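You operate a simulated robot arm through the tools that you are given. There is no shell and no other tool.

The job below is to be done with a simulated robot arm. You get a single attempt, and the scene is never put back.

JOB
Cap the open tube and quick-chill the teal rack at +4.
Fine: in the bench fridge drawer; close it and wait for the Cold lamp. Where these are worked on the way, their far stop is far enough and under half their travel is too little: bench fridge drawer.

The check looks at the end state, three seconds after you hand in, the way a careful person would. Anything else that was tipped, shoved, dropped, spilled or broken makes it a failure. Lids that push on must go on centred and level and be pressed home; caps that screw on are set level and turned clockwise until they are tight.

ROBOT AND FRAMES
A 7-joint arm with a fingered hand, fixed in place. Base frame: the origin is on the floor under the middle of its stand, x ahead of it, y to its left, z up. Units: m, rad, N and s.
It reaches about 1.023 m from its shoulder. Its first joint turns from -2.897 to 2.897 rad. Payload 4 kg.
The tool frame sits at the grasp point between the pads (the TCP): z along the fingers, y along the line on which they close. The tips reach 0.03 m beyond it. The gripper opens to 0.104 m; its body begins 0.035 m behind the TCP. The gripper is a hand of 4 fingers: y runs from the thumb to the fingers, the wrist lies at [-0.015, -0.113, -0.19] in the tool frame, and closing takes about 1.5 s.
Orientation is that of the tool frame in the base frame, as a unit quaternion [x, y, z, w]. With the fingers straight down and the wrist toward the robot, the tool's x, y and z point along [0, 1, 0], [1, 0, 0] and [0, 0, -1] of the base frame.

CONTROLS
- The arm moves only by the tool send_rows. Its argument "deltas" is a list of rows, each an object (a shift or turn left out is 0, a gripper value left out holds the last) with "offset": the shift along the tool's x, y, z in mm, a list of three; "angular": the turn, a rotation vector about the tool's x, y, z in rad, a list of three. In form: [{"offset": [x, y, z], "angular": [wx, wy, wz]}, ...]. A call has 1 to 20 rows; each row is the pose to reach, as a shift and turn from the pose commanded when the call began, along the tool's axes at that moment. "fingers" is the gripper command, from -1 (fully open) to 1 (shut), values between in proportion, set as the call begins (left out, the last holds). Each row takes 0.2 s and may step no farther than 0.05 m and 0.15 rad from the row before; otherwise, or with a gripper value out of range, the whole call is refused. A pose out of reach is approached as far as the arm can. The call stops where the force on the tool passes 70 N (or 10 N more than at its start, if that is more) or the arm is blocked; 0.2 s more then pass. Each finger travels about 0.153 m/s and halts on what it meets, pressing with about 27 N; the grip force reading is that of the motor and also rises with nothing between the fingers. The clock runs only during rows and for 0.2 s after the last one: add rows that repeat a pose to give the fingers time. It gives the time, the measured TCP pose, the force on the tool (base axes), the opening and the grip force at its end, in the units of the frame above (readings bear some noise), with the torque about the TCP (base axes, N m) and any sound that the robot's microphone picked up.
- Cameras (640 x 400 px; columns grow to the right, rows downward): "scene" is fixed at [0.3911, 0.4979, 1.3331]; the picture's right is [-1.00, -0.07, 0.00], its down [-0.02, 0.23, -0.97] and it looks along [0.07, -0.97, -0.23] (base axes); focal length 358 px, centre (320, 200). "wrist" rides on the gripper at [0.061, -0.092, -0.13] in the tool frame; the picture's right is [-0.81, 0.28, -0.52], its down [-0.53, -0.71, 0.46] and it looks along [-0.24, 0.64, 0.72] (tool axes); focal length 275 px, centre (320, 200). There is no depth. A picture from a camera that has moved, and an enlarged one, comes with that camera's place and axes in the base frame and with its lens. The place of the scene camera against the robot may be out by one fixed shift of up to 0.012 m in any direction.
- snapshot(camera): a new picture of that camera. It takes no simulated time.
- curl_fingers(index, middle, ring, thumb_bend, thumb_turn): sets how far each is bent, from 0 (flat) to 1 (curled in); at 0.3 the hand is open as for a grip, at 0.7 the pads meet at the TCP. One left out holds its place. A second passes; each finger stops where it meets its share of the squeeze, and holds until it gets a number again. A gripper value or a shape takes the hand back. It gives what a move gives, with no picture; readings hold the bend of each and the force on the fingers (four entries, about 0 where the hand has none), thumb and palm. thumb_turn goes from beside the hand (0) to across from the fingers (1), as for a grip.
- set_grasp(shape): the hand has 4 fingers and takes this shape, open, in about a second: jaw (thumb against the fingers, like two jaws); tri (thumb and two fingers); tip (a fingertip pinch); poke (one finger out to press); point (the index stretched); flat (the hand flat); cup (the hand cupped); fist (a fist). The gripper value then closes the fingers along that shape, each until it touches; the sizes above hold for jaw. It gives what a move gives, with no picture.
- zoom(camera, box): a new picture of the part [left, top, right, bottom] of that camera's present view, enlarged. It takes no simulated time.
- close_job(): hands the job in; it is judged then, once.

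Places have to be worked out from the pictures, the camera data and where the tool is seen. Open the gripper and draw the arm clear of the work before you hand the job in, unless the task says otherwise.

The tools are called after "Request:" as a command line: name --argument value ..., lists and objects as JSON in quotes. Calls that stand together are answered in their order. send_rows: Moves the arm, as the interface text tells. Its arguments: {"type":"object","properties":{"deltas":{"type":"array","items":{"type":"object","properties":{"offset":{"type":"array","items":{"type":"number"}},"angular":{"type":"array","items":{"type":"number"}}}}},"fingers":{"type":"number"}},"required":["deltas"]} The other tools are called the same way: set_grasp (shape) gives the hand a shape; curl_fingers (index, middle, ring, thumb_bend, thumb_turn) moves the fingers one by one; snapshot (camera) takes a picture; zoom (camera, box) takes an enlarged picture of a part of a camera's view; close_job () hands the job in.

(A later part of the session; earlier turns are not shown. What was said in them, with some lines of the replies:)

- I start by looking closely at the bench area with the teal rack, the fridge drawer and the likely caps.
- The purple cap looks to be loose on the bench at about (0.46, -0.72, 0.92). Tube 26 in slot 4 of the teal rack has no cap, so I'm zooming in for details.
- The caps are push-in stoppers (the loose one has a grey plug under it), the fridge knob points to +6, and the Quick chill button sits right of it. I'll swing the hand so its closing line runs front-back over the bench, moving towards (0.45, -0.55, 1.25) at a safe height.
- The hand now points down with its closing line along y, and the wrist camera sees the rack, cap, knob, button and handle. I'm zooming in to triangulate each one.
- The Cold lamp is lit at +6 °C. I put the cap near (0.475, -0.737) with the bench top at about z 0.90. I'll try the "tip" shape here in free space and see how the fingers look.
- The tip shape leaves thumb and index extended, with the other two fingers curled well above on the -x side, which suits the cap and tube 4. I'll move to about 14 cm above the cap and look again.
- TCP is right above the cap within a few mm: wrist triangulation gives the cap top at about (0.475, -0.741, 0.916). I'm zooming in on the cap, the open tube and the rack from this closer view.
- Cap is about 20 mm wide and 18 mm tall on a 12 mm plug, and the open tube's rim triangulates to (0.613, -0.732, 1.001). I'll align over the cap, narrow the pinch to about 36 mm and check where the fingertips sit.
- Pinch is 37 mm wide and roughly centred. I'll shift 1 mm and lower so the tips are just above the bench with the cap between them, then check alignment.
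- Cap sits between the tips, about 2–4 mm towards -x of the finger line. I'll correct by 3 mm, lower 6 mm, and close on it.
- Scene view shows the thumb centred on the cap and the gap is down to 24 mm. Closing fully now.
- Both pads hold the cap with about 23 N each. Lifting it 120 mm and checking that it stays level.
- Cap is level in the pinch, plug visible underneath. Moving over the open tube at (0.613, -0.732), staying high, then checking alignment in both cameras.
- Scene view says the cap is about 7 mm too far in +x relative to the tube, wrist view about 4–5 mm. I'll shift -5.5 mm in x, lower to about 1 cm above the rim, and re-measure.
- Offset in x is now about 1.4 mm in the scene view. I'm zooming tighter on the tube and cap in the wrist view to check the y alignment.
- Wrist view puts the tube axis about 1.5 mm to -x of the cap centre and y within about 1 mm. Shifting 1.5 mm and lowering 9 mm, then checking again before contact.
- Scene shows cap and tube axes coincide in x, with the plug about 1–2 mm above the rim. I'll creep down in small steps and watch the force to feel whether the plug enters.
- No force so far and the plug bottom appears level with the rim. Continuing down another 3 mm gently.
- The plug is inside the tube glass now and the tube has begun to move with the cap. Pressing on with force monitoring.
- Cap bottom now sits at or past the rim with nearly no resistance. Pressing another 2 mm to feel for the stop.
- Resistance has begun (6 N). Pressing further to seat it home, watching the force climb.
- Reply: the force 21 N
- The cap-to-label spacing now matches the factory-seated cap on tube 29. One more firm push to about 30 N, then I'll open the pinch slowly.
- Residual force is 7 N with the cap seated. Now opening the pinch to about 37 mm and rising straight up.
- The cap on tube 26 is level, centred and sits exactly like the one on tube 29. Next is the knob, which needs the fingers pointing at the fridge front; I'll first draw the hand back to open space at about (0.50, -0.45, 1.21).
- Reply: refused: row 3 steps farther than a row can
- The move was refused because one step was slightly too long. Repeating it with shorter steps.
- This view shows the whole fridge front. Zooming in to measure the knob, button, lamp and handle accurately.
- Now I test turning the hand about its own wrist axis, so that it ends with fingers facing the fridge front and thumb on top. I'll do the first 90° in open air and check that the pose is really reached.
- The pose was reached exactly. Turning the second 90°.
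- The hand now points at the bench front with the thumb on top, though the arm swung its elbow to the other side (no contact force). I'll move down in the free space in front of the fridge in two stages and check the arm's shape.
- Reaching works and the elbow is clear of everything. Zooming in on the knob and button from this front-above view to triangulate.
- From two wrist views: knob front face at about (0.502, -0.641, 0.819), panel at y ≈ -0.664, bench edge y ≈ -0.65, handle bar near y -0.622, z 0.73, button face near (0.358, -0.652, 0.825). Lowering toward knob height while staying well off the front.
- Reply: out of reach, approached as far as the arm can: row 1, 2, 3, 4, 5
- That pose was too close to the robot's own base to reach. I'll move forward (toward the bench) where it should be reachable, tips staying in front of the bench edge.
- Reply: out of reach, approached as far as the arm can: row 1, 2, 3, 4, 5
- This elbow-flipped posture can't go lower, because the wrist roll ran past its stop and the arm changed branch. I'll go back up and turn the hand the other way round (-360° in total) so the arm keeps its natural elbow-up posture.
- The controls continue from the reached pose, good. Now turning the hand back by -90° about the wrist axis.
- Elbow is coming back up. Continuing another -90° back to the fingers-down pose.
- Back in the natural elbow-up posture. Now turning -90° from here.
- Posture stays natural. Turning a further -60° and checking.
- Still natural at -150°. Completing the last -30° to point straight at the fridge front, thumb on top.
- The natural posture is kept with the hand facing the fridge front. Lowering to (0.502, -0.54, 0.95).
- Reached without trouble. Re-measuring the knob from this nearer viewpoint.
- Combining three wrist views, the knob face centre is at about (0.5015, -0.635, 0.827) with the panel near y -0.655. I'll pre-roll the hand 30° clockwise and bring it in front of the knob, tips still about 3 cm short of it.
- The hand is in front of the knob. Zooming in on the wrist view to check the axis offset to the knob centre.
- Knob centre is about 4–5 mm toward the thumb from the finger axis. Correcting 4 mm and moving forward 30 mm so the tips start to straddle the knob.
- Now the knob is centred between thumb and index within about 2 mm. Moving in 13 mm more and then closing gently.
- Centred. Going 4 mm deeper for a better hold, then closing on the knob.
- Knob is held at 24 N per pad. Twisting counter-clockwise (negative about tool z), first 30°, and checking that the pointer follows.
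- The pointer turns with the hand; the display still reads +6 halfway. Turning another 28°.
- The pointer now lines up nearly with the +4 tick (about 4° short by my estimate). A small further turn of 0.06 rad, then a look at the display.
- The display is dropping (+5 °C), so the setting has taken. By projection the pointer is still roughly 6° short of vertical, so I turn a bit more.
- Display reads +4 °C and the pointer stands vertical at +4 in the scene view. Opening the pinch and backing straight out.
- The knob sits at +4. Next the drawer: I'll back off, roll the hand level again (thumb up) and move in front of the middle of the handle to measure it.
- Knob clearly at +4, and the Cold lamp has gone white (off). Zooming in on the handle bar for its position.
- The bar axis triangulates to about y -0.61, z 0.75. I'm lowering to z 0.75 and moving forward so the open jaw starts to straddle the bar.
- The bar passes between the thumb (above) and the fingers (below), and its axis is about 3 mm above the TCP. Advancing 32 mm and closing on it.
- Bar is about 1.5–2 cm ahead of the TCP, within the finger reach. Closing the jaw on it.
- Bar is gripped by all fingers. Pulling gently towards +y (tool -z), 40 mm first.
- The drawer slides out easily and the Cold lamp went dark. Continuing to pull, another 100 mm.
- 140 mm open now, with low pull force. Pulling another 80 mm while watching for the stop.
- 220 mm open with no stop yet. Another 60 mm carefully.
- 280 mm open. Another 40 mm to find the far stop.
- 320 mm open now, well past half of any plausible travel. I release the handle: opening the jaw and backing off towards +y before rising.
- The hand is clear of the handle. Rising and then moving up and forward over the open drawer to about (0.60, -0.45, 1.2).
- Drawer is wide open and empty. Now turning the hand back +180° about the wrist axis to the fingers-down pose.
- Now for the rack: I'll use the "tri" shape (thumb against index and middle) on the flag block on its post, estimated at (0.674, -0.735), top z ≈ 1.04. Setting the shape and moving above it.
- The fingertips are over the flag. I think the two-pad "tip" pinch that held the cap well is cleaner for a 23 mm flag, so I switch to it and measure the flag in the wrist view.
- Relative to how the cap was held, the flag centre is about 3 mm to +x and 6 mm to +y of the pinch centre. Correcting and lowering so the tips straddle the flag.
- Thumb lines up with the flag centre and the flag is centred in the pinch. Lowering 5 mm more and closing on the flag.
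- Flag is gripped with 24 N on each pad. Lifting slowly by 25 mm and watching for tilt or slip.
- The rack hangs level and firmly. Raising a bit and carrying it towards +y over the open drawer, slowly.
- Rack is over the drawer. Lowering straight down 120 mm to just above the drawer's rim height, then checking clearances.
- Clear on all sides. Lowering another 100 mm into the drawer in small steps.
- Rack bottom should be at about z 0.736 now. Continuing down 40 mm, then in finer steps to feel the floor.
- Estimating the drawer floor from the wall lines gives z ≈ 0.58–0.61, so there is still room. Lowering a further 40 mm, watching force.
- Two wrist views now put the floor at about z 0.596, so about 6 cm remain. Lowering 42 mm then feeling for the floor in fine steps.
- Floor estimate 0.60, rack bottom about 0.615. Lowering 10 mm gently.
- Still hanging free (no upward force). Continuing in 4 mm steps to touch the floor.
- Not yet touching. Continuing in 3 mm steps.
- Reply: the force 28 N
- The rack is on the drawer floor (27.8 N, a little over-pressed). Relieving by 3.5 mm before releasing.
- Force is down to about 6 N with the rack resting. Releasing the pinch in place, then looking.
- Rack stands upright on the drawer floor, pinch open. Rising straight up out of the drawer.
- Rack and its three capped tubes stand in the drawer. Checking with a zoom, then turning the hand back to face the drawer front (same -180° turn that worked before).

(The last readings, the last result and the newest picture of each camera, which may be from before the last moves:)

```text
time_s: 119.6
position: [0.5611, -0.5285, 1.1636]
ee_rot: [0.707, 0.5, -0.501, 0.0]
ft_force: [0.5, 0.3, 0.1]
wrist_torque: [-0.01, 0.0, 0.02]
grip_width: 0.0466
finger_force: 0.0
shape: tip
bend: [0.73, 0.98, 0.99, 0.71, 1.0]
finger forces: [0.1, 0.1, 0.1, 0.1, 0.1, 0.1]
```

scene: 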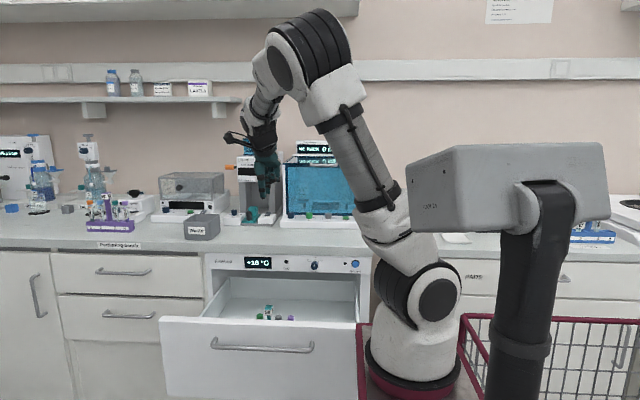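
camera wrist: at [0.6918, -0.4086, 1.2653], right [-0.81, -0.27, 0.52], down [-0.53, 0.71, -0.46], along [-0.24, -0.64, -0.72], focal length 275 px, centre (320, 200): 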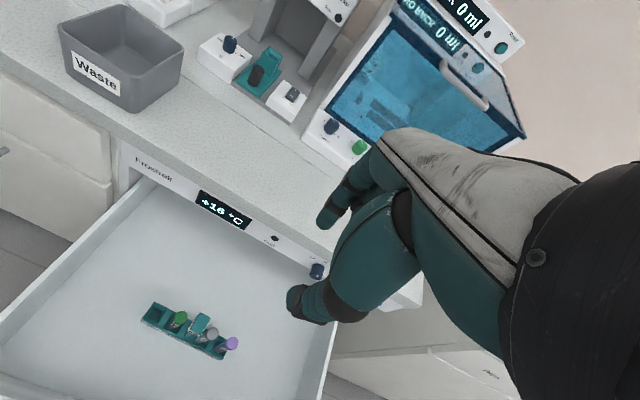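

All three caps are on and the rack is upright. Completing the remaining -90°.

Request:
send_rows --deltas '[{"offset": [-6, 3, -3], "angular": [0, -0.101, -0.101]}, {"offset": [-13, 5, -5], "angular": [0, -0.202, -0.202]}, {"offset": [-19, 8, -8], "angular": [0, -0.303, -0.303]}, {"offset": [-25, 10, -10], "angular": [0, -0.404, -0.404]}, {"offset": [-31, 13, -13], "angular": [0, -0.505, -0.505]}, {"offset": [-38, 15, -15], "angular": [0, -0.606, -0.606]}, {"offset": [-44, 18, -18], "angular": [0, -0.707, -0.707]}, {"offset": [-47, 19, -19], "angular": [0, -0.74, -0.74]}, {"offset": [-47, 19, -19], "angular": [0, -0.74, -0.74]}]'

Request:
send_rows --deltas '[{"offset": [-6, 3, -3], "angular": [0, -0.093, -0.093]}, {"offset": [-12, 5, -5], "angular": [0, -0.185, -0.185]}, {"offset": [-18, 7, -7], "angular": [0, -0.278, -0.278]}, {"offset": [-22, 9, -9], "angular": [0, -0.37, -0.37]}, {"offset": [-22, 9, -9], "angular": [0, -0.37, -0.37]}]'

Request:
snapshot --camera "scene"

```text
time_s: 121.6
position: [0.5876, -0.5606, 1.1968]
ee_rot: [-0.259, -0.683, 0.683, 0.0]
ft_force: [-0.3, 0.6, 0.0]
wrist_torque: [0.02, 0.01, 0.0]
grip_width: 0.0464
finger_force: 0.1
shape: tip
bend: [0.73, 0.98, 0.99, 0.71, 1.0]
finger forces: [0.0, 0.1, 0.0, 0.1, 0.0, 0.1]
```

```text
time_s: 122.8
position: [0.6132, -0.5604, 1.1955]
ee_rot: [-0.001, -0.707, 0.707, 0.002]
ft_force: [-0.5, 0.7, 1.0]
wrist_torque: [-0.01, 0.02, -0.01]
grip_width: 0.0466
finger_force: 0.0
shape: tip
bend: [0.73, 0.98, 0.99, 0.71, 1.0]
finger forces: [0.0, 0.1, 0.1, 0.1, 0.1, 0.0]
```

```text
taken
```

scene: 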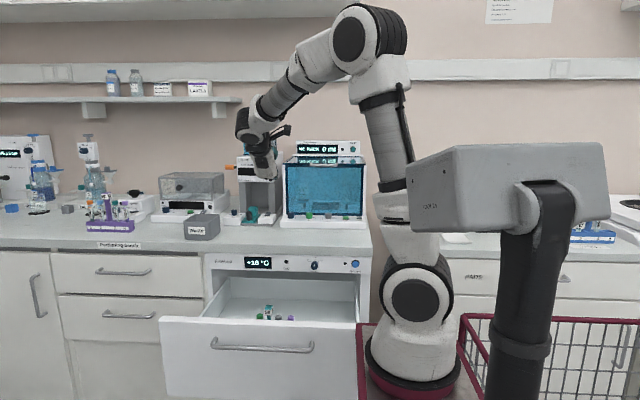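

Natural posture again. Opening to the jaw shape and retracing the earlier path down to in front of the handle.

Request:
set_grasp --shape "jaw"

Request:
send_rows --deltas '[{"offset": [4, 0, -33]}, {"offset": [8, 0, -66]}, {"offset": [12, 0, -99]}, {"offset": [12, 25, -130]}, {"offset": [12, 55, -160]}, {"offset": [12, 90, -190]}, {"offset": [12, 125, -220]}, {"offset": [12, 160, -250]}, {"offset": [12, 195, -280]}, {"offset": [12, 230, -310]}, {"offset": [12, 260, -340]}, {"offset": [12, 260, -340]}]'

Request:
snapshot --camera "scene"

```text
time_s: 123.7
position: [0.6139, -0.5613, 1.1959]
ee_rot: [-0.001, -0.707, 0.707, 0.001]
ft_force: [-0.3, -0.2, -0.7]
wrist_torque: [0.03, 0.0, -0.01]
grip_width: 0.1035
finger_force: 0.0
shape: jaw
bend: [0.3, 0.3, 0.3, 0.3, 0.98]
finger forces: [0.1, 0.0, 0.0, 0.0, 0.0, 0.0]
```

```text
time_s: 126.3
position: [0.6021, -0.2213, 0.9364]
ee_rot: [0.0, -0.707, 0.707, -0.001]
ft_force: [-0.1, -0.2, -0.4]
wrist_torque: [0.0, 0.04, 0.0]
grip_width: 0.1042
finger_force: 0.1
shape: jaw
bend: [0.3, 0.3, 0.3, 0.3, 0.98]
finger forces: [0.0, 0.1, 0.1, 0.0, 0.0, 0.0]
```

```text
taken
```

scene: 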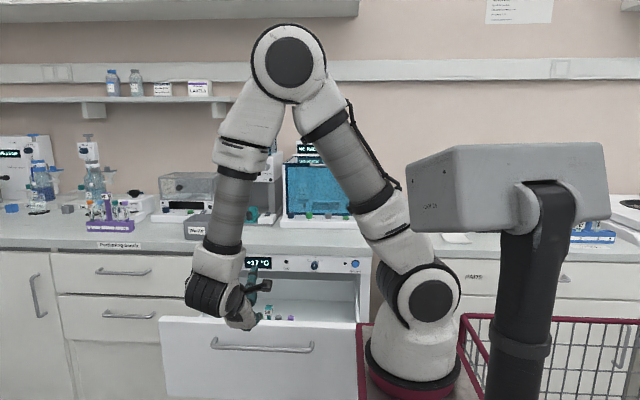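

Lowering to the handle height in front of it.

Request:
send_rows --deltas '[{"offset": [0, 40, 0]}, {"offset": [0, 80, 0]}, {"offset": [0, 120, 0]}, {"offset": [0, 160, 0]}, {"offset": [0, 184, 0]}, {"offset": [0, 184, 0]}]'

Request:
snapshot --camera "wrist"

Request:
snapshot --camera "scene"

```text
time_s: 127.7
position: [0.6035, -0.2213, 0.7513]
ee_rot: [-0.001, -0.707, 0.707, -0.001]
ft_force: [0.6, 0.5, -0.3]
wrist_torque: [-0.03, 0.05, 0.02]
grip_width: 0.1038
finger_force: 0.1
shape: jaw
bend: [0.3, 0.3, 0.3, 0.3, 0.98]
finger forces: [0.1, 0.2, 0.1, 0.0, 0.0, 0.1]
```

```text
taken
camera wrist: at [0.5428, -0.0918, 0.8423], right [0.81, 0.52, -0.27], down [0.53, -0.46, 0.71], along [0.24, -0.73, -0.64], focal length 275 px, centre (320, 200)
```

wrist: 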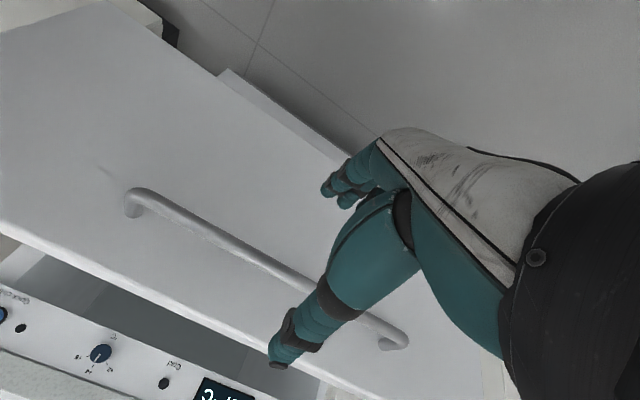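

```text
taken
```

scene: 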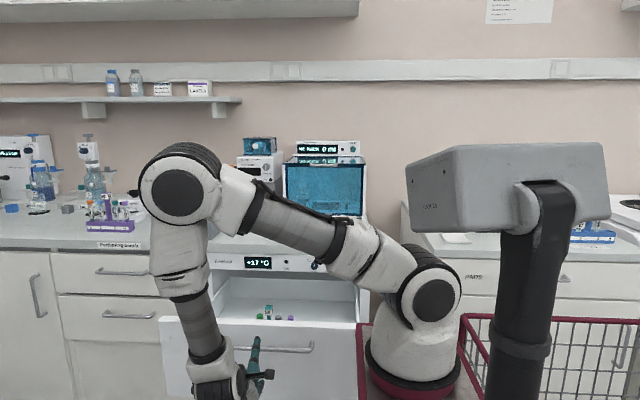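

Same view as when I let go. Advancing 51 mm to the grip position and closing on the bar.

Request:
send_rows --deltas '[{"offset": [0, -1, 15]}, {"offset": [0, -1, 30]}, {"offset": [0, -1, 42]}, {"offset": [0, -1, 51]}, {"offset": [0, -1, 51]}]'

Request:
send_rows --deltas '[{"offset": [0, 0, 0]}, {"offset": [0, 0, 0]}, {"offset": [0, 0, 0]}, {"offset": [0, 0, 0]}, {"offset": [0, 0, 0]}, {"offset": [0, 0, 0]}, {"offset": [0, 0, 0]}, {"offset": [0, 0, 0]}]' --fingers 1

Request:
snapshot --camera "wrist"

```text
time_s: 128.9
position: [0.6029, -0.273, 0.7534]
ee_rot: [-0.001, -0.707, 0.707, 0.0]
ft_force: [-1.0, 0.4, -0.1]
wrist_torque: [-0.02, 0.01, -0.04]
grip_width: 0.1039
finger_force: 0.0
shape: jaw
bend: [0.3, 0.3, 0.3, 0.3, 0.98]
finger forces: [0.0, 0.0, 0.0, 0.1, 0.0, 0.1]
```

```text
time_s: 130.7
position: [0.6031, -0.2725, 0.753]
ee_rot: [-0.002, -0.707, 0.707, 0.001]
ft_force: [-0.1, -0.3, -0.2]
wrist_torque: [0.03, 0.09, 0.03]
grip_width: 0.0069
finger_force: 26.7
shape: jaw
bend: [0.72, 0.63, 0.62, 0.7, 1.0]
finger forces: [13.4, 7.3, 3.4, 0.0, 24.2, 0.0]
```

```text
taken
camera wrist: at [0.5423, -0.1422, 0.8441], right [0.81, 0.52, -0.27], down [0.53, -0.46, 0.71], along [0.24, -0.73, -0.64], focal length 275 px, centre (320, 200)
```

wrist: 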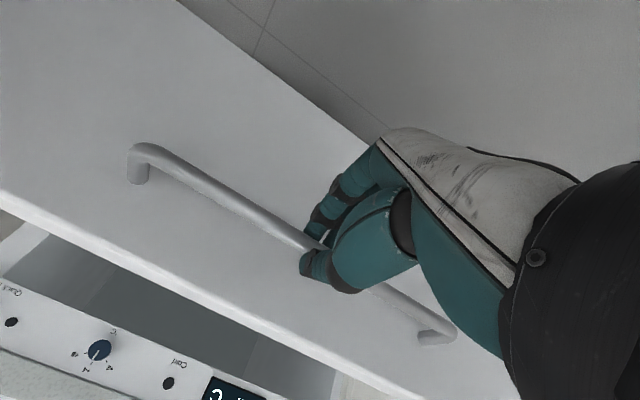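

Bar gripped. Pushing the drawer in smoothly, first 180 mm.

Request:
send_rows --deltas '[{"offset": [0, 0, 4]}, {"offset": [0, 0, 10]}, {"offset": [0, 0, 18]}, {"offset": [0, 0, 28]}, {"offset": [0, 0, 38]}, {"offset": [0, 0, 48]}, {"offset": [0, 0, 58]}, {"offset": [0, 0, 68]}, {"offset": [0, 0, 78]}, {"offset": [0, 0, 88]}, {"offset": [0, 0, 98]}, {"offset": [0, 0, 108]}, {"offset": [0, 0, 118]}, {"offset": [0, 0, 128]}, {"offset": [0, 0, 138]}, {"offset": [0, 0, 148]}, {"offset": [0, 0, 158]}, {"offset": [0, 0, 168]}, {"offset": [0, 0, 176]}, {"offset": [0, 0, 180]}]'

Request:
snapshot --camera "wrist"

Request:
snapshot --camera "scene"

```text
time_s: 134.9
position: [0.6033, -0.4538, 0.7523]
ee_rot: [-0.002, -0.707, 0.707, 0.0]
ft_force: [1.1, -0.3, 5.0]
wrist_torque: [-0.08, 0.1, 0.05]
grip_width: 0.0065
finger_force: 27.1
shape: jaw
bend: [0.72, 0.63, 0.62, 0.7, 1.0]
finger forces: [13.4, 7.2, 3.3, 0.0, 27.8, 0.0]
```

```text
taken
camera wrist: at [0.5421, -0.3226, 0.8436], right [0.81, 0.52, -0.27], down [0.53, -0.46, 0.71], along [0.24, -0.72, -0.64], focal length 275 px, centre (320, 200)
```

wrist: 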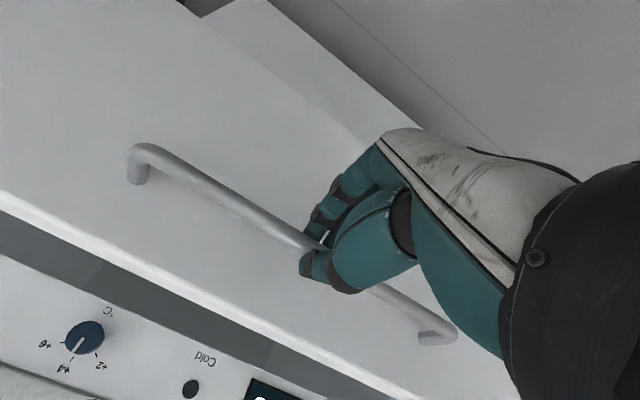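

```text
taken
```

scene: 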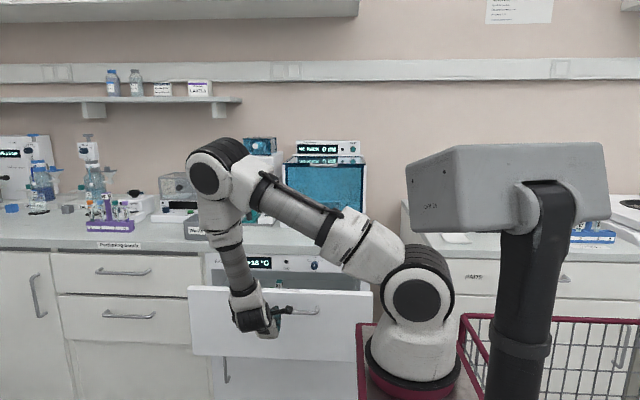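

Closing well; 140 mm to go. Pushing on and slowing towards the end.

Request:
send_rows --deltas '[{"offset": [0, 0, 4]}, {"offset": [0, 0, 10]}, {"offset": [0, 0, 18]}, {"offset": [0, 0, 28]}, {"offset": [0, 0, 38]}, {"offset": [0, 0, 48]}, {"offset": [0, 0, 58]}, {"offset": [0, 0, 68]}, {"offset": [0, 0, 78]}, {"offset": [0, 0, 88]}, {"offset": [0, 0, 98]}, {"offset": [0, 0, 107]}, {"offset": [0, 0, 115]}, {"offset": [0, 0, 122]}, {"offset": [0, 0, 128]}, {"offset": [0, 0, 133]}, {"offset": [0, 0, 136]}, {"offset": [0, 0, 139]}, {"offset": [0, 0, 141]}, {"offset": [0, 0, 141]}]'

Request:
snapshot --camera "wrist"

Request:
zoom --camera "scene" --box '[180, 230, 390, 330]'

```text
time_s: 139.1
position: [0.602, -0.5927, 0.7533]
ee_rot: [0.0, 0.707, -0.707, 0.0]
ft_force: [3.0, -1.9, 0.1]
wrist_torque: [0.01, 0.08, 0.12]
grip_width: 0.0065
finger_force: 26.9
shape: jaw
bend: [0.72, 0.63, 0.62, 0.7, 1.0]
finger forces: [14.7, 7.9, 3.7, 0.1, 26.5, 0.2]
```

```text
taken
camera wrist: at [0.5419, -0.463, 0.8439], right [0.81, 0.52, -0.27], down [0.53, -0.46, 0.71], along [0.24, -0.72, -0.64], focal length 275 px, centre (320, 200)
```

wrist: 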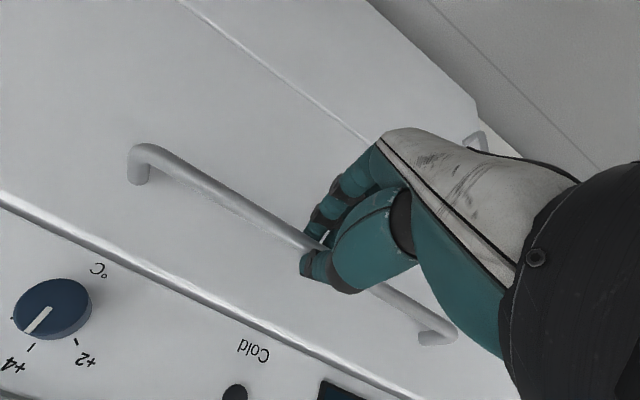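

```text
3.05 times, centred on (285, 280) of scene
camera zoom: at [0.3911, 0.4979, 1.3331], right [-1.0, -0.07, 0.0], down [-0.02, 0.23, -0.97], along [0.07, -0.97, -0.23], focal length 1091 px, centre (427, -44)
```

zoom: 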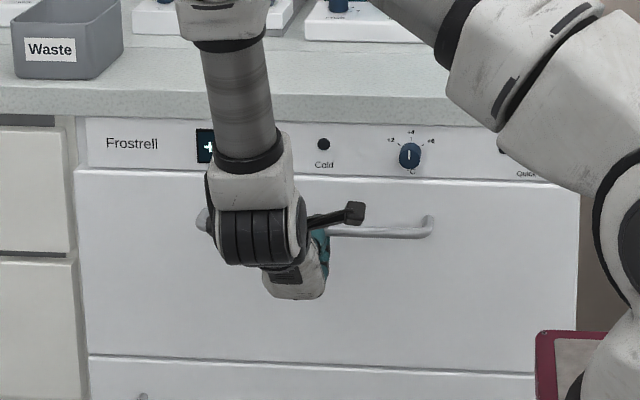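

Drawer appears closed again, with only 2 N. Pressing a few mm further to be sure it is against its stop.

Request:
send_rows --deltas '[{"offset": [0, 0, 1.5]}, {"offset": [0, 0, 3]}, {"offset": [0, 0, 4]}, {"offset": [0, 0, 4]}]'

Request:
zoom --camera "wrist" --box '[0, 150, 320, 400]'

```text
time_s: 140.1
position: [0.602, -0.5967, 0.7535]
ee_rot: [0.001, 0.707, -0.707, -0.001]
ft_force: [1.9, 18.5, 3.4]
wrist_torque: [0.0, 0.09, 0.14]
grip_width: 0.0071
finger_force: 26.8
shape: jaw
bend: [0.73, 0.63, 0.61, 0.71, 1.0]
finger forces: [12.7, 7.3, 4.1, 0.0, 27.0, 0.1]
```

```text
1.60 times, centred on (160, 275) of wrist
camera zoom: at [0.5419, -0.4659, 0.8436], right [0.81, 0.52, -0.27], down [0.53, -0.46, 0.71], along [0.24, -0.72, -0.65], focal length 440 px, centre (576, 80)
```

zoom: 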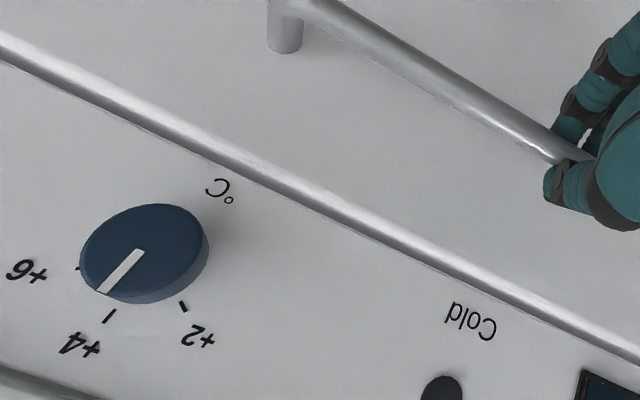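

18 N against the stop: the drawer is fully closed. Relieving, opening the jaw and backing off.

Request:
send_rows --deltas '[{"offset": [0, 0, -2.5]}, {"offset": [0, 0, -2.5]}]'

Request:
send_rows --deltas '[{"offset": [0, 0, 0]}, {"offset": [0, 0, 0]}, {"offset": [0, 0, 0]}, {"offset": [0, 0, 0]}, {"offset": [0, 0, 0]}, {"offset": [0, 0, 0]}, {"offset": [0, 0, 0]}, {"offset": [0, 0, -12]}, {"offset": [0, 0, -30]}, {"offset": [0, 0, -50]}, {"offset": [0, 0, -70]}, {"offset": [0, 0, -70]}]' --fingers -1

Request:
snapshot --camera "wrist"

Request:
zoom --camera "scene" --box '[180, 230, 390, 330]'

```text
time_s: 140.7
position: [0.6021, -0.5947, 0.7529]
ee_rot: [-0.001, -0.707, 0.707, 0.0]
ft_force: [4.3, 8.0, -0.5]
wrist_torque: [0.06, 0.07, 0.11]
grip_width: 0.0069
finger_force: 27.0
shape: jaw
bend: [0.72, 0.63, 0.61, 0.71, 1.0]
finger forces: [15.3, 8.4, 3.8, 0.0, 26.6, 0.0]
```

```text
time_s: 143.3
position: [0.6021, -0.5247, 0.7548]
ee_rot: [-0.002, -0.707, 0.707, 0.001]
ft_force: [-0.7, -0.4, 0.1]
wrist_torque: [0.03, -0.01, -0.05]
grip_width: 0.1037
finger_force: 0.1
shape: jaw
bend: [0.3, 0.3, 0.3, 0.3, 0.98]
finger forces: [0.0, 0.0, 0.1, 0.0, 0.0, 0.1]
```

```text
taken
camera wrist: at [0.5421, -0.3947, 0.8445], right [0.81, 0.52, -0.27], down [0.53, -0.46, 0.71], along [0.24, -0.73, -0.64], focal length 275 px, centre (320, 200)
```

wrist: 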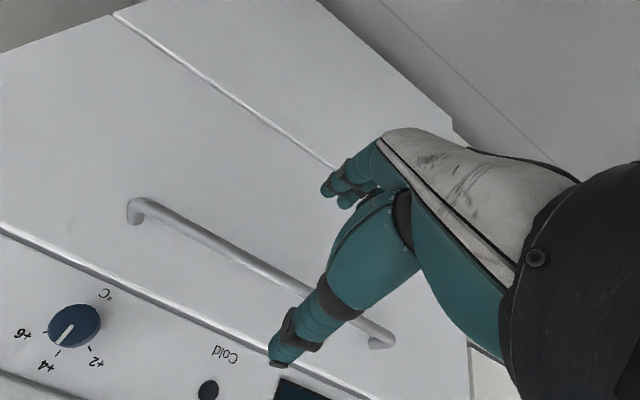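

```text
3.05 times, centred on (285, 280) of scene
camera zoom: at [0.3911, 0.4979, 1.3331], right [-1.0, -0.07, 0.0], down [-0.02, 0.23, -0.97], along [0.07, -0.97, -0.23], focal length 1091 px, centre (427, -44)
```

zoom: 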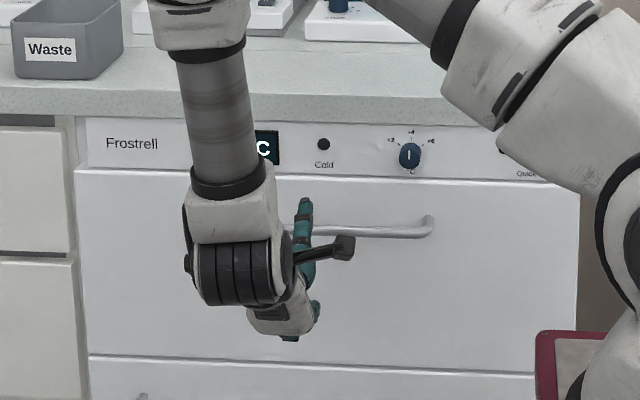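

Drawer is shut. Next the Quick chill button at about (0.36, -0.645, 0.835): I'll pinch the fingertips together as a pusher, roll the hand so the wrist stays away from the robot base, and move toward it.

Request:
set_grasp --shape "tip"

Request:
send_rows --deltas '[{"offset": [25, -16, 1], "angular": [0, 0, -0.131]}, {"offset": [51, -32, 2], "angular": [0, 0, -0.262]}, {"offset": [76, -48, 3], "angular": [0, 0, -0.393]}, {"offset": [101, -64, 4], "angular": [0, 0, -0.524]}, {"offset": [127, -80, 5], "angular": [0, 0, -0.654]}, {"offset": [152, -95, 5], "angular": [0, 0, -0.785]}, {"offset": [152, -95, 5], "angular": [0, 0, -0.785]}]' --fingers 1

Request:
snapshot --camera "wrist"

Request:
snapshot --camera "scene"

```text
time_s: 144.2
position: [0.602, -0.5244, 0.7545]
ee_rot: [-0.002, -0.707, 0.707, 0.0]
ft_force: [0.0, 0.1, 1.2]
wrist_torque: [0.02, -0.02, 0.0]
grip_width: 0.1038
finger_force: 0.2
shape: tip
bend: [0.3, 0.98, 0.99, 0.3, 0.98]
finger forces: [0.0, 0.1, 0.1, 0.0, 0.1, 0.0]
```

```text
time_s: 145.8
position: [0.4495, -0.531, 0.8464]
ee_rot: [-0.27, 0.653, -0.653, -0.271]
ft_force: [0.0, -0.7, 0.2]
wrist_torque: [0.02, 0.01, 0.02]
grip_width: 0.0002
finger_force: 27.4
shape: tip
bend: [0.7, 1.0, 1.0, 0.46, 1.0]
finger forces: [0.0, 0.0, 0.1, 0.1, 0.0, 0.0]
```

```text
taken
camera wrist: at [0.4723, -0.4002, 0.9546], right [0.38, 0.52, -0.77], down [0.88, -0.46, 0.13], along [-0.28, -0.72, -0.63], focal length 275 px, centre (320, 200)
```

wrist: 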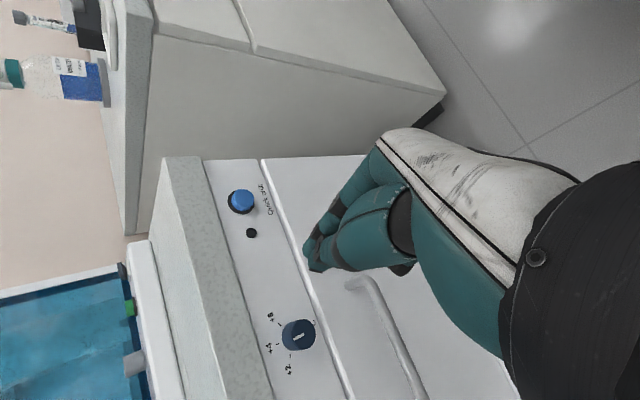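

```text
taken
```

scene: 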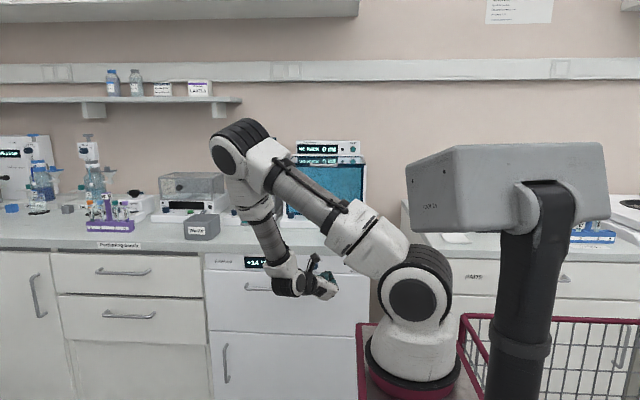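

Reached. Zooming on the button to measure it.

Request:
zoom --camera "wrist" --box '[200, 160, 360, 300]'

Request:
zoom --camera "scene" --box '[240, 240, 380, 310]'

```text
2.86 times, centred on (280, 230) of wrist
camera zoom: at [0.4723, -0.4002, 0.9546], right [0.38, 0.52, -0.77], down [0.88, -0.46, 0.13], along [-0.28, -0.72, -0.63], focal length 786 px, centre (434, 114)
```

zoom: 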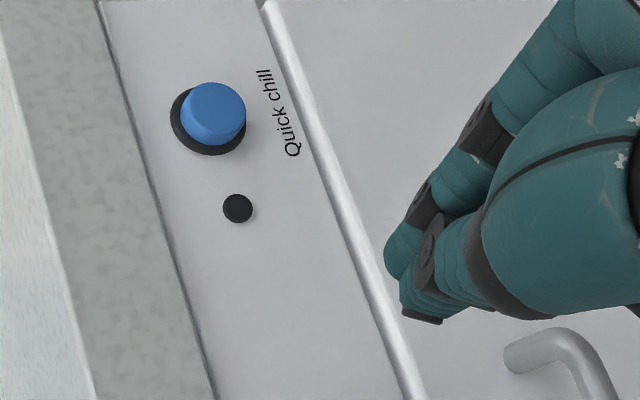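

```text
4.57 times, centred on (310, 275) of scene
camera zoom: at [0.3911, 0.4979, 1.3331], right [-1.0, -0.07, 0.0], down [-0.02, 0.23, -0.97], along [0.07, -0.97, -0.23], focal length 1636 px, centre (366, -143)
```

zoom: 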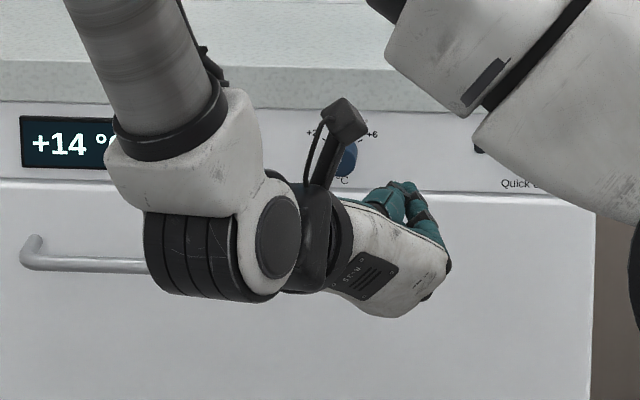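

Rays from three views agree on the button face at (0.361, -0.644, 0.838). Moving the pinched tips in front of it, about 3 cm short.

Request:
send_rows --deltas '[{"offset": [19, 22, 0]}, {"offset": [38, 44, 10]}, {"offset": [57, 66, 25]}, {"offset": [57, 66, 40]}, {"offset": [57, 66, 40]}]'

Request:
snapshot --camera "wrist"

Request:
zoom --camera "wrist" --box '[240, 190, 400, 320]'

Request:
snapshot --camera "scene"

```text
time_s: 147.0
position: [0.3626, -0.5704, 0.8418]
ee_rot: [0.27, -0.654, 0.654, 0.27]
ft_force: [-0.1, 0.1, 0.2]
wrist_torque: [-0.04, 0.01, 0.03]
grip_width: 0.0
finger_force: 27.6
shape: tip
bend: [0.7, 1.0, 1.0, 0.46, 1.0]
finger forces: [0.1, 0.1, 0.1, 0.0, 0.0, 0.1]
```

```text
taken
camera wrist: at [0.3852, -0.4401, 0.9489], right [0.38, 0.52, -0.77], down [0.88, -0.46, 0.13], along [-0.28, -0.72, -0.63], focal length 275 px, centre (320, 200)
```

wrist: 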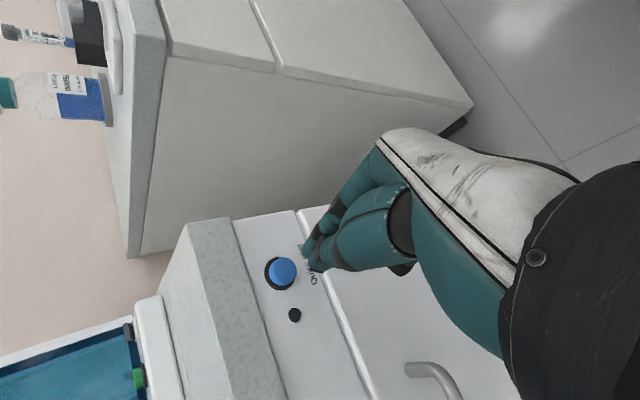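

```text
3.08 times, centred on (320, 255) of wrist
camera zoom: at [0.3852, -0.4401, 0.9489], right [0.38, 0.52, -0.77], down [0.88, -0.46, 0.13], along [-0.28, -0.72, -0.63], focal length 847 px, centre (320, 31)
```

zoom: 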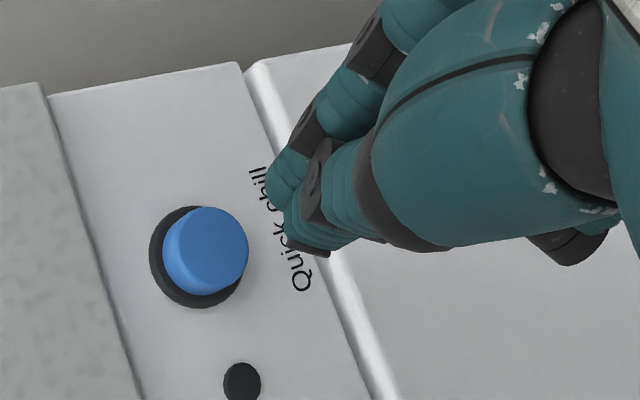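

```text
taken
```

scene: 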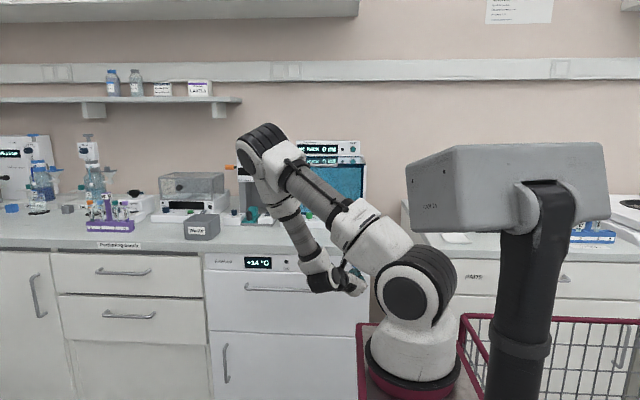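

Button centre is aligned with the fingertip axis (about 1 mm off). Advancing 36 mm, then pressing in small steps.

Request:
send_rows --deltas '[{"offset": [0, 0, 12]}, {"offset": [0, 0, 24]}, {"offset": [0, 0, 33]}, {"offset": [0, 0, 33]}]'

Request:
zoom --camera "wrist" --box '[240, 190, 400, 320]'

```text
time_s: 148.0
position: [0.3631, -0.603, 0.8415]
ee_rot: [-0.27, 0.654, -0.653, -0.271]
ft_force: [-0.3, -0.3, 0.1]
wrist_torque: [-0.05, 0.03, 0.01]
grip_width: 0.0002
finger_force: 26.8
shape: tip
bend: [0.7, 1.0, 1.0, 0.46, 1.0]
finger forces: [0.0, 0.0, 0.0, 0.0, 0.1, 0.1]
```

```text
3.08 times, centred on (320, 255) of wrist
camera zoom: at [0.3855, -0.4727, 0.9485], right [0.38, 0.52, -0.77], down [0.88, -0.46, 0.13], along [-0.28, -0.72, -0.63], focal length 847 px, centre (320, 31)
```

zoom: 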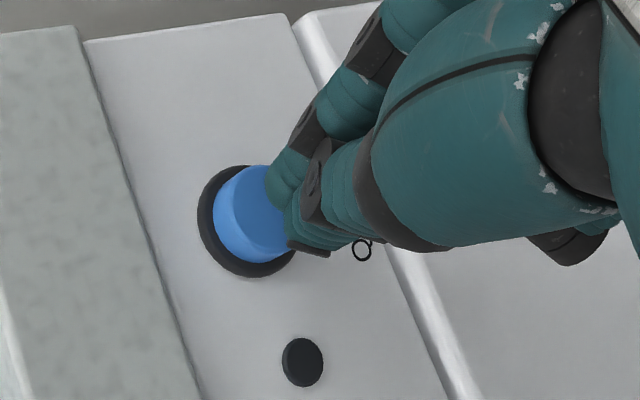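

The tips are just in front of the button face. Pressing in 3 mm steps.

Request:
send_rows --deltas '[{"offset": [0, 0, 2]}, {"offset": [0, 0, 5]}, {"offset": [0, 0, 5]}]'

Request:
zoom --camera "wrist" --box '[240, 190, 400, 320]'

```text
time_s: 148.8
position: [0.3627, -0.6091, 0.8403]
ee_rot: [-0.27, 0.654, -0.653, -0.27]
ft_force: [0.9, -0.7, 0.0]
wrist_torque: [0.0, 0.01, -0.01]
grip_width: 0.0
finger_force: 27.2
shape: tip
bend: [0.7, 1.0, 1.0, 0.46, 1.0]
finger forces: [0.1, 0.0, 0.0, 0.0, 0.1, 0.0]
```

```text
3.08 times, centred on (320, 255) of wrist
camera zoom: at [0.3854, -0.4777, 0.9485], right [0.38, 0.52, -0.77], down [0.88, -0.46, 0.13], along [-0.28, -0.72, -0.63], focal length 847 px, centre (320, 31)
```

zoom: 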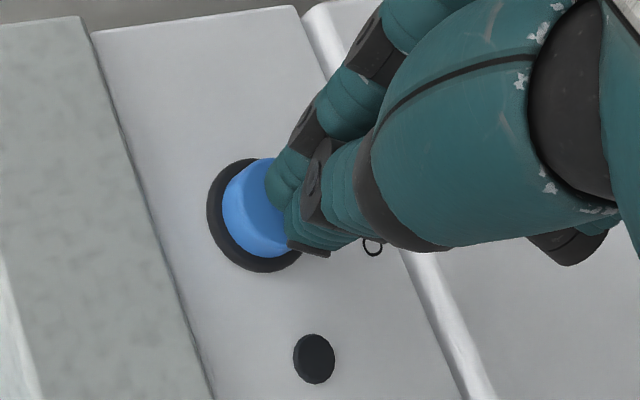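

Request:
send_rows --deltas '[{"offset": [0, 0, 2]}, {"offset": [0, 0, 4]}, {"offset": [0, 0, 4]}]'

Request:
zoom --camera "wrist" --box '[240, 190, 400, 320]'

```text
time_s: 149.6
position: [0.3628, -0.6109, 0.8416]
ee_rot: [-0.269, 0.654, -0.653, -0.271]
ft_force: [0.1, 0.1, -0.3]
wrist_torque: [-0.02, -0.04, -0.03]
grip_width: 0.0
finger_force: 27.8
shape: tip
bend: [0.7, 1.0, 1.0, 0.46, 1.0]
finger forces: [0.0, 0.0, 0.0, 0.0, 0.0, 0.0]
```

```text
3.08 times, centred on (320, 255) of wrist
camera zoom: at [0.3853, -0.4815, 0.9485], right [0.38, 0.52, -0.77], down [0.88, -0.46, 0.13], along [-0.28, -0.72, -0.63], focal length 847 px, centre (320, 31)
```

zoom: 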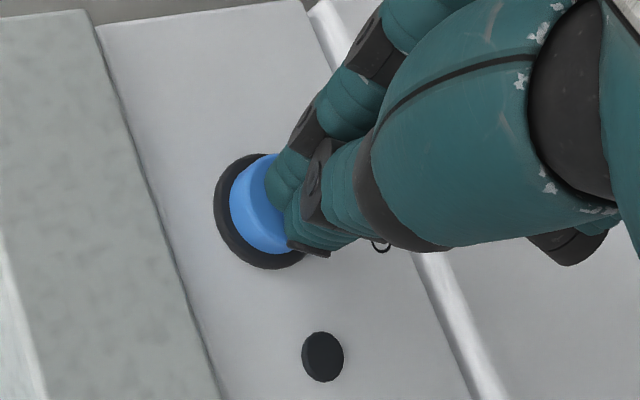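

No contact force yet at TCP y -0.611. Pressing on in 3 mm steps.

Request:
send_rows --deltas '[{"offset": [0, 0, 1.5]}, {"offset": [0, 0, 3]}, {"offset": [0, 0, 3]}]'

Request:
zoom --camera "wrist" --box '[240, 190, 400, 320]'

```text
time_s: 150.4
position: [0.3626, -0.6141, 0.8411]
ee_rot: [-0.269, 0.654, -0.653, -0.271]
ft_force: [-1.0, 1.5, 0.4]
wrist_torque: [-0.01, 0.0, -0.04]
grip_width: 0.0
finger_force: 27.3
shape: tip
bend: [0.7, 1.0, 1.0, 0.46, 1.0]
finger forces: [0.0, 0.0, 0.0, 0.0, 0.0, 0.0]
heard: click
```

```text
3.08 times, centred on (320, 255) of wrist
camera zoom: at [0.3853, -0.4842, 0.9483], right [0.38, 0.52, -0.77], down [0.88, -0.46, 0.13], along [-0.28, -0.72, -0.63], focal length 847 px, centre (320, 31)
```

zoom: 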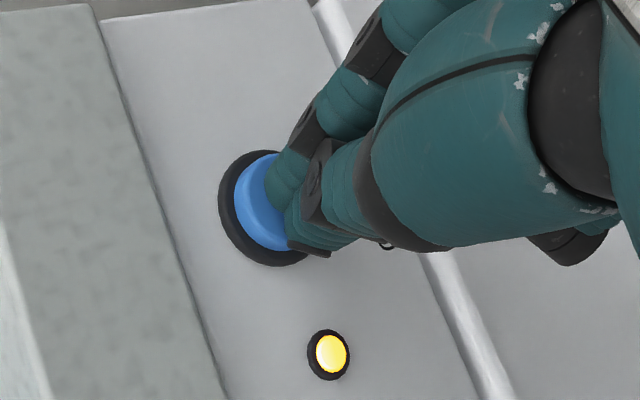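

Heard a click and the Quick chill indicator lit yellow. Backing straight off the button.

Request:
send_rows --deltas '[{"offset": [0, 0, -8]}, {"offset": [0, 0, -25]}, {"offset": [0, 0, -50]}, {"offset": [0, 0, -80]}, {"offset": [0, 0, -80]}]'

Request:
snapshot --camera "wrist"

Request:
zoom --camera "scene" --box '[200, 240, 380, 310]'

```text
time_s: 151.6
position: [0.3631, -0.5327, 0.8403]
ee_rot: [-0.27, 0.654, -0.653, -0.27]
ft_force: [-0.3, -0.4, 0.5]
wrist_torque: [0.0, 0.01, -0.03]
grip_width: 0.0
finger_force: 27.2
shape: tip
bend: [0.7, 1.0, 1.0, 0.46, 1.0]
finger forces: [0.0, 0.0, 0.0, 0.0, 0.0, 0.0]
```

```text
taken
camera wrist: at [0.3858, -0.4038, 0.9484], right [0.38, 0.52, -0.77], down [0.88, -0.46, 0.13], along [-0.28, -0.72, -0.63], focal length 275 px, centre (320, 200)
```

wrist: 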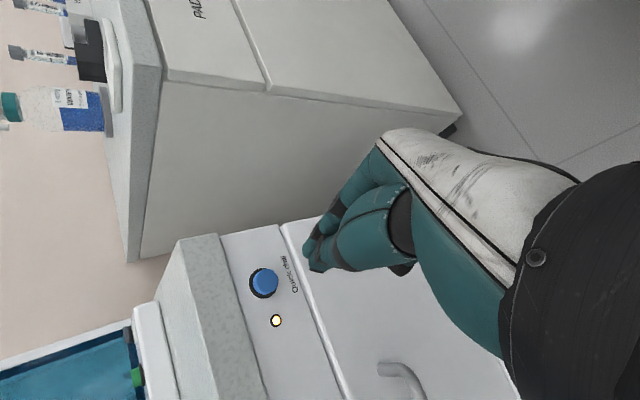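

```text
3.56 times, centred on (290, 275) of scene
camera zoom: at [0.3911, 0.4979, 1.3331], right [-1.0, -0.07, 0.0], down [-0.02, 0.23, -0.97], along [0.07, -0.97, -0.23], focal length 1273 px, centre (427, -67)
```

zoom: 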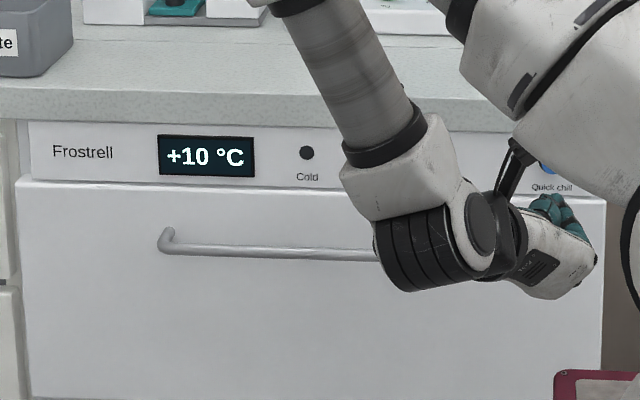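

Display already at +10 °C and falling. I open the hand and draw the arm up and away from the front while the fridge cools.

Request:
send_rows --deltas '[{"offset": [14, -39, -4], "angular": [0, 0, 0.098]}, {"offset": [28, -78, -8], "angular": [0, 0, 0.196]}, {"offset": [42, -117, -12], "angular": [0, 0, 0.294]}, {"offset": [56, -156, -16], "angular": [0, 0, 0.392]}, {"offset": [70, -195, -20], "angular": [0, 0, 0.49]}, {"offset": [84, -234, -24], "angular": [0, 0, 0.588]}, {"offset": [98, -273, -28], "angular": [0, 0, 0.686]}, {"offset": [113, -311, -30], "angular": [0, 0, 0.785]}, {"offset": [113, -311, -30], "angular": [0, 0, 0.785]}]' --fingers -1

Request:
snapshot --camera "scene"

Request:
zoom --camera "scene" --box '[200, 240, 380, 310]'

```text
time_s: 153.6
position: [0.5022, -0.5048, 1.1402]
ee_rot: [-0.002, -0.707, 0.707, 0.0]
ft_force: [-0.9, 0.0, 0.1]
wrist_torque: [0.01, 0.01, 0.02]
grip_width: 0.1036
finger_force: 0.0
shape: tip
bend: [0.3, 0.98, 0.99, 0.3, 0.98]
finger forces: [0.0, 0.0, 0.0, 0.0, 0.0, 0.0]
```

```text
taken
```

scene: 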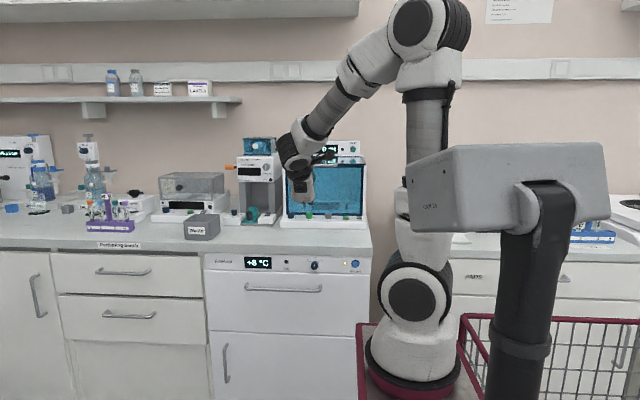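

```text
3.56 times, centred on (290, 275) of scene
camera zoom: at [0.3911, 0.4979, 1.3331], right [-1.0, -0.07, 0.0], down [-0.02, 0.23, -0.97], along [0.07, -0.97, -0.23], focal length 1273 px, centre (427, -67)
```

zoom: 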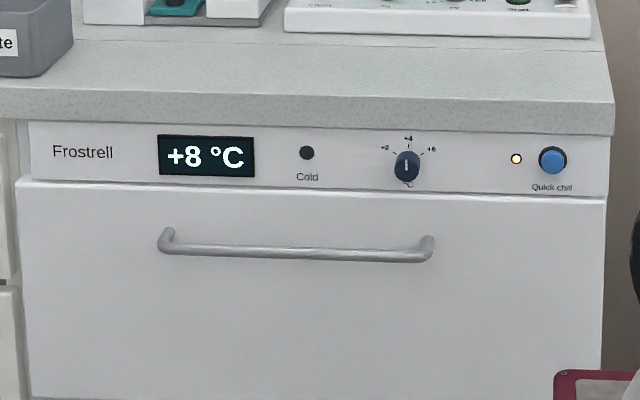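

+8 °C now, knob at +4, Quick chill indicator lit, drawer shut. Waiting in place for the Cold lamp.

Request:
send_rows --deltas '[{"offset": [0, 0, -3]}, {"offset": [0, 0, -3]}, {"offset": [0, 0, -3]}, {"offset": [0, 0, -3]}, {"offset": [0, 0, -3]}, {"offset": [0, 0, -3]}, {"offset": [0, 0, -3]}, {"offset": [0, 0, -3]}, {"offset": [0, 0, -3]}, {"offset": [0, 0, -3]}, {"offset": [0, 0, -3]}, {"offset": [0, 0, -3]}, {"offset": [0, 0, -3]}, {"offset": [0, 0, -3]}, {"offset": [0, 0, -3]}, {"offset": [0, 0, -3]}, {"offset": [0, 0, -3]}, {"offset": [0, 0, -3]}, {"offset": [0, 0, -3]}, {"offset": [0, 0, -3]}]'

Request:
zoom --camera "scene" --box '[200, 240, 380, 310]'

```text
time_s: 157.8
position: [0.5013, -0.5024, 1.1413]
ee_rot: [-0.002, -0.707, 0.707, 0.0]
ft_force: [0.2, 0.4, 0.2]
wrist_torque: [0.01, 0.02, 0.0]
grip_width: 0.1037
finger_force: 0.0
shape: tip
bend: [0.3, 0.98, 0.99, 0.3, 0.98]
finger forces: [0.1, 0.0, 0.0, 0.1, 0.0, 0.0]
```

```text
3.56 times, centred on (290, 275) of scene
camera zoom: at [0.3911, 0.4979, 1.3331], right [-1.0, -0.07, 0.0], down [-0.02, 0.23, -0.97], along [0.07, -0.97, -0.23], focal length 1273 px, centre (427, -67)
```

zoom: 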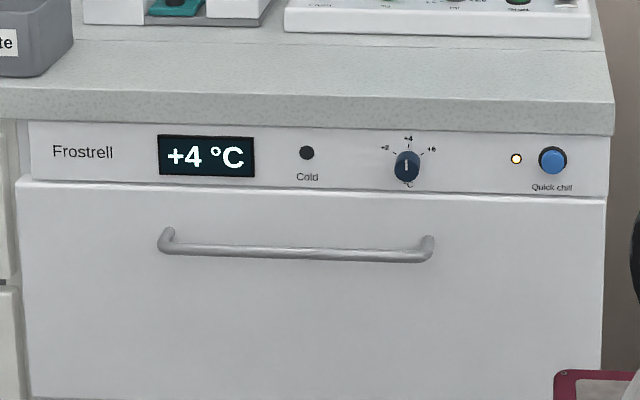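

Display is at +4 °C, but the Cold lamp is still dark. Waiting further.

Request:
send_rows --deltas '[{"offset": [0, 0, 0]}, {"offset": [0, 0, 0]}, {"offset": [0, 0, 0]}, {"offset": [0, 0, 0]}, {"offset": [0, 0, 0]}, {"offset": [0, 0, 0]}, {"offset": [0, 0, 0]}, {"offset": [0, 0, 0]}, {"offset": [0, 0, 0]}, {"offset": [0, 0, 0]}, {"offset": [0, 0, 0]}, {"offset": [0, 0, 0]}, {"offset": [0, 0, 0]}, {"offset": [0, 0, 0]}, {"offset": [0, 0, 0]}, {"offset": [0, 0, 0]}, {"offset": [0, 0, 0]}, {"offset": [0, 0, 0]}, {"offset": [0, 0, 0]}, {"offset": [0, 0, 0]}]'

Request:
zoom --camera "scene" --box '[200, 240, 380, 310]'

```text
time_s: 162.0
position: [0.5023, -0.5028, 1.1413]
ee_rot: [-0.001, -0.707, 0.707, 0.0]
ft_force: [0.1, 0.3, -0.8]
wrist_torque: [-0.02, -0.01, 0.04]
grip_width: 0.1039
finger_force: 0.2
shape: tip
bend: [0.3, 0.98, 0.99, 0.3, 0.98]
finger forces: [0.0, 0.0, 0.0, 0.0, 0.1, 0.1]
```

```text
3.56 times, centred on (290, 275) of scene
camera zoom: at [0.3911, 0.4979, 1.3331], right [-1.0, -0.07, 0.0], down [-0.02, 0.23, -0.97], along [0.07, -0.97, -0.23], focal length 1273 px, centre (427, -67)
```

zoom: 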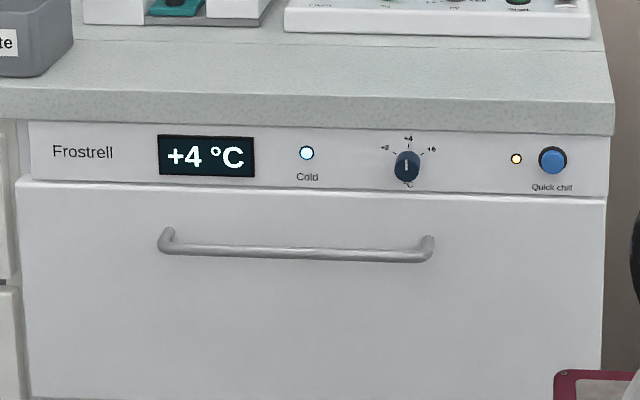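

The Cold lamp is lit at +4 °C with Quick chill still on. I'll wait a little longer to make sure it is steady, and check the rest of the bench.

Request:
send_rows --deltas '[{"offset": [0, 0, 0]}, {"offset": [0, 0, 0]}, {"offset": [0, 0, 0]}, {"offset": [0, 0, 0]}, {"offset": [0, 0, 0]}, {"offset": [0, 0, 0]}, {"offset": [0, 0, 0]}, {"offset": [0, 0, 0]}, {"offset": [0, 0, 0]}, {"offset": [0, 0, 0]}, {"offset": [0, 0, 0]}, {"offset": [0, 0, 0]}, {"offset": [0, 0, 0]}, {"offset": [0, 0, 0]}, {"offset": [0, 0, 0]}]'

Request:
snapshot --camera "scene"

Request:
zoom --camera "scene" --box '[200, 120, 380, 310]'

Request:
zoom --camera "scene" --box '[0, 120, 220, 260]'

```text
time_s: 165.2
position: [0.5007, -0.5023, 1.1412]
ee_rot: [-0.001, -0.707, 0.707, 0.0]
ft_force: [0.0, 0.0, -0.4]
wrist_torque: [0.0, 0.01, 0.02]
grip_width: 0.1037
finger_force: 0.1
shape: tip
bend: [0.3, 0.98, 0.99, 0.3, 0.98]
finger forces: [0.0, 0.0, 0.0, 0.0, 0.0, 0.1]
```

```text
taken
```

scene: 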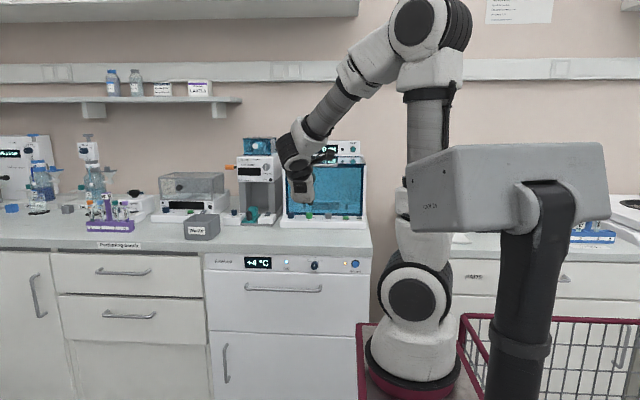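

```text
2.11 times, centred on (290, 215) of scene
camera zoom: at [0.3911, 0.4979, 1.3331], right [-1.0, -0.07, 0.0], down [-0.02, 0.23, -0.97], along [0.07, -0.97, -0.23], focal length 754 px, centre (383, 168)
```

zoom: 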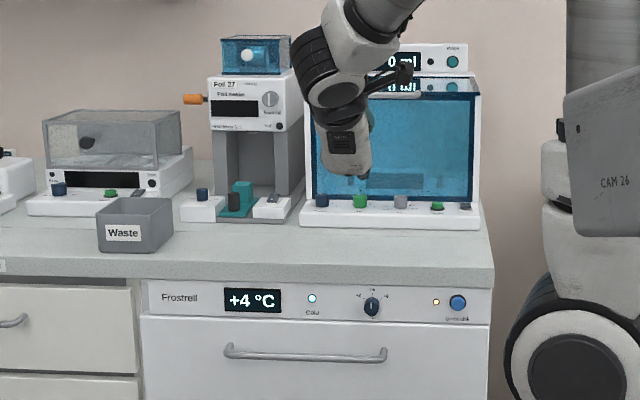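

```text
2.86 times, centred on (110, 190) of scene
camera zoom: at [0.3911, 0.4979, 1.3331], right [-1.0, -0.07, 0.0], down [-0.02, 0.23, -0.97], along [0.07, -0.97, -0.23], focal length 1023 px, centre (920, 229)
```

zoom: 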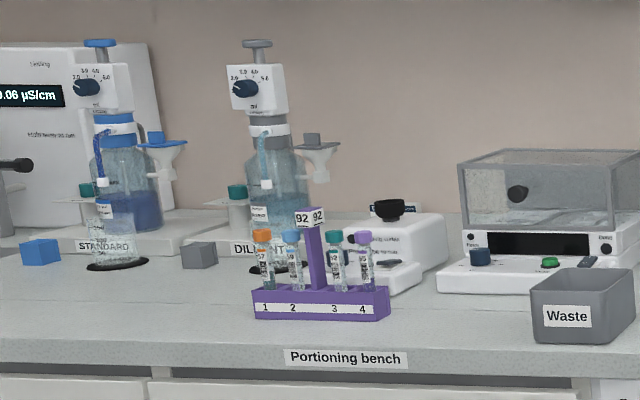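

The Cold lamp stays lit at +4 °C, Quick chill is on and the drawer is shut. The rack is inside with all three tubes capped, nothing else has moved, and the hand is open and clear. Handing the job in.

Request:
close_job

```text
The job is handed in.
```

I capped the open tube (number 26) and put the teal rack in the bench fridge drawer. I closed the drawer with the knob at +4 and started Quick chill. I waited until the Cold lamp came on: it was lit at +4 °C and still lit about 3 seconds later when I handed in.

- **Cap:** the purple cap is pushed into tube 26 until it met a hard stop at about 21 N. It sits level and centred, matching the cap on tube 29.
- **Drawer:** I opened it 320 mm without reaching the far stop. Its full travel isn't known, so I judged this to be well past half. On closing, I pushed it until it met its stop at about 18 N.
- **Rack:** it stood upright on the drawer floor with all three tubes capped. I haven't seen inside since closing the drawer.
- **Rest of the bench:** nothing else looked moved or tipped in the last pictures. The hand is open and clear of the bench.
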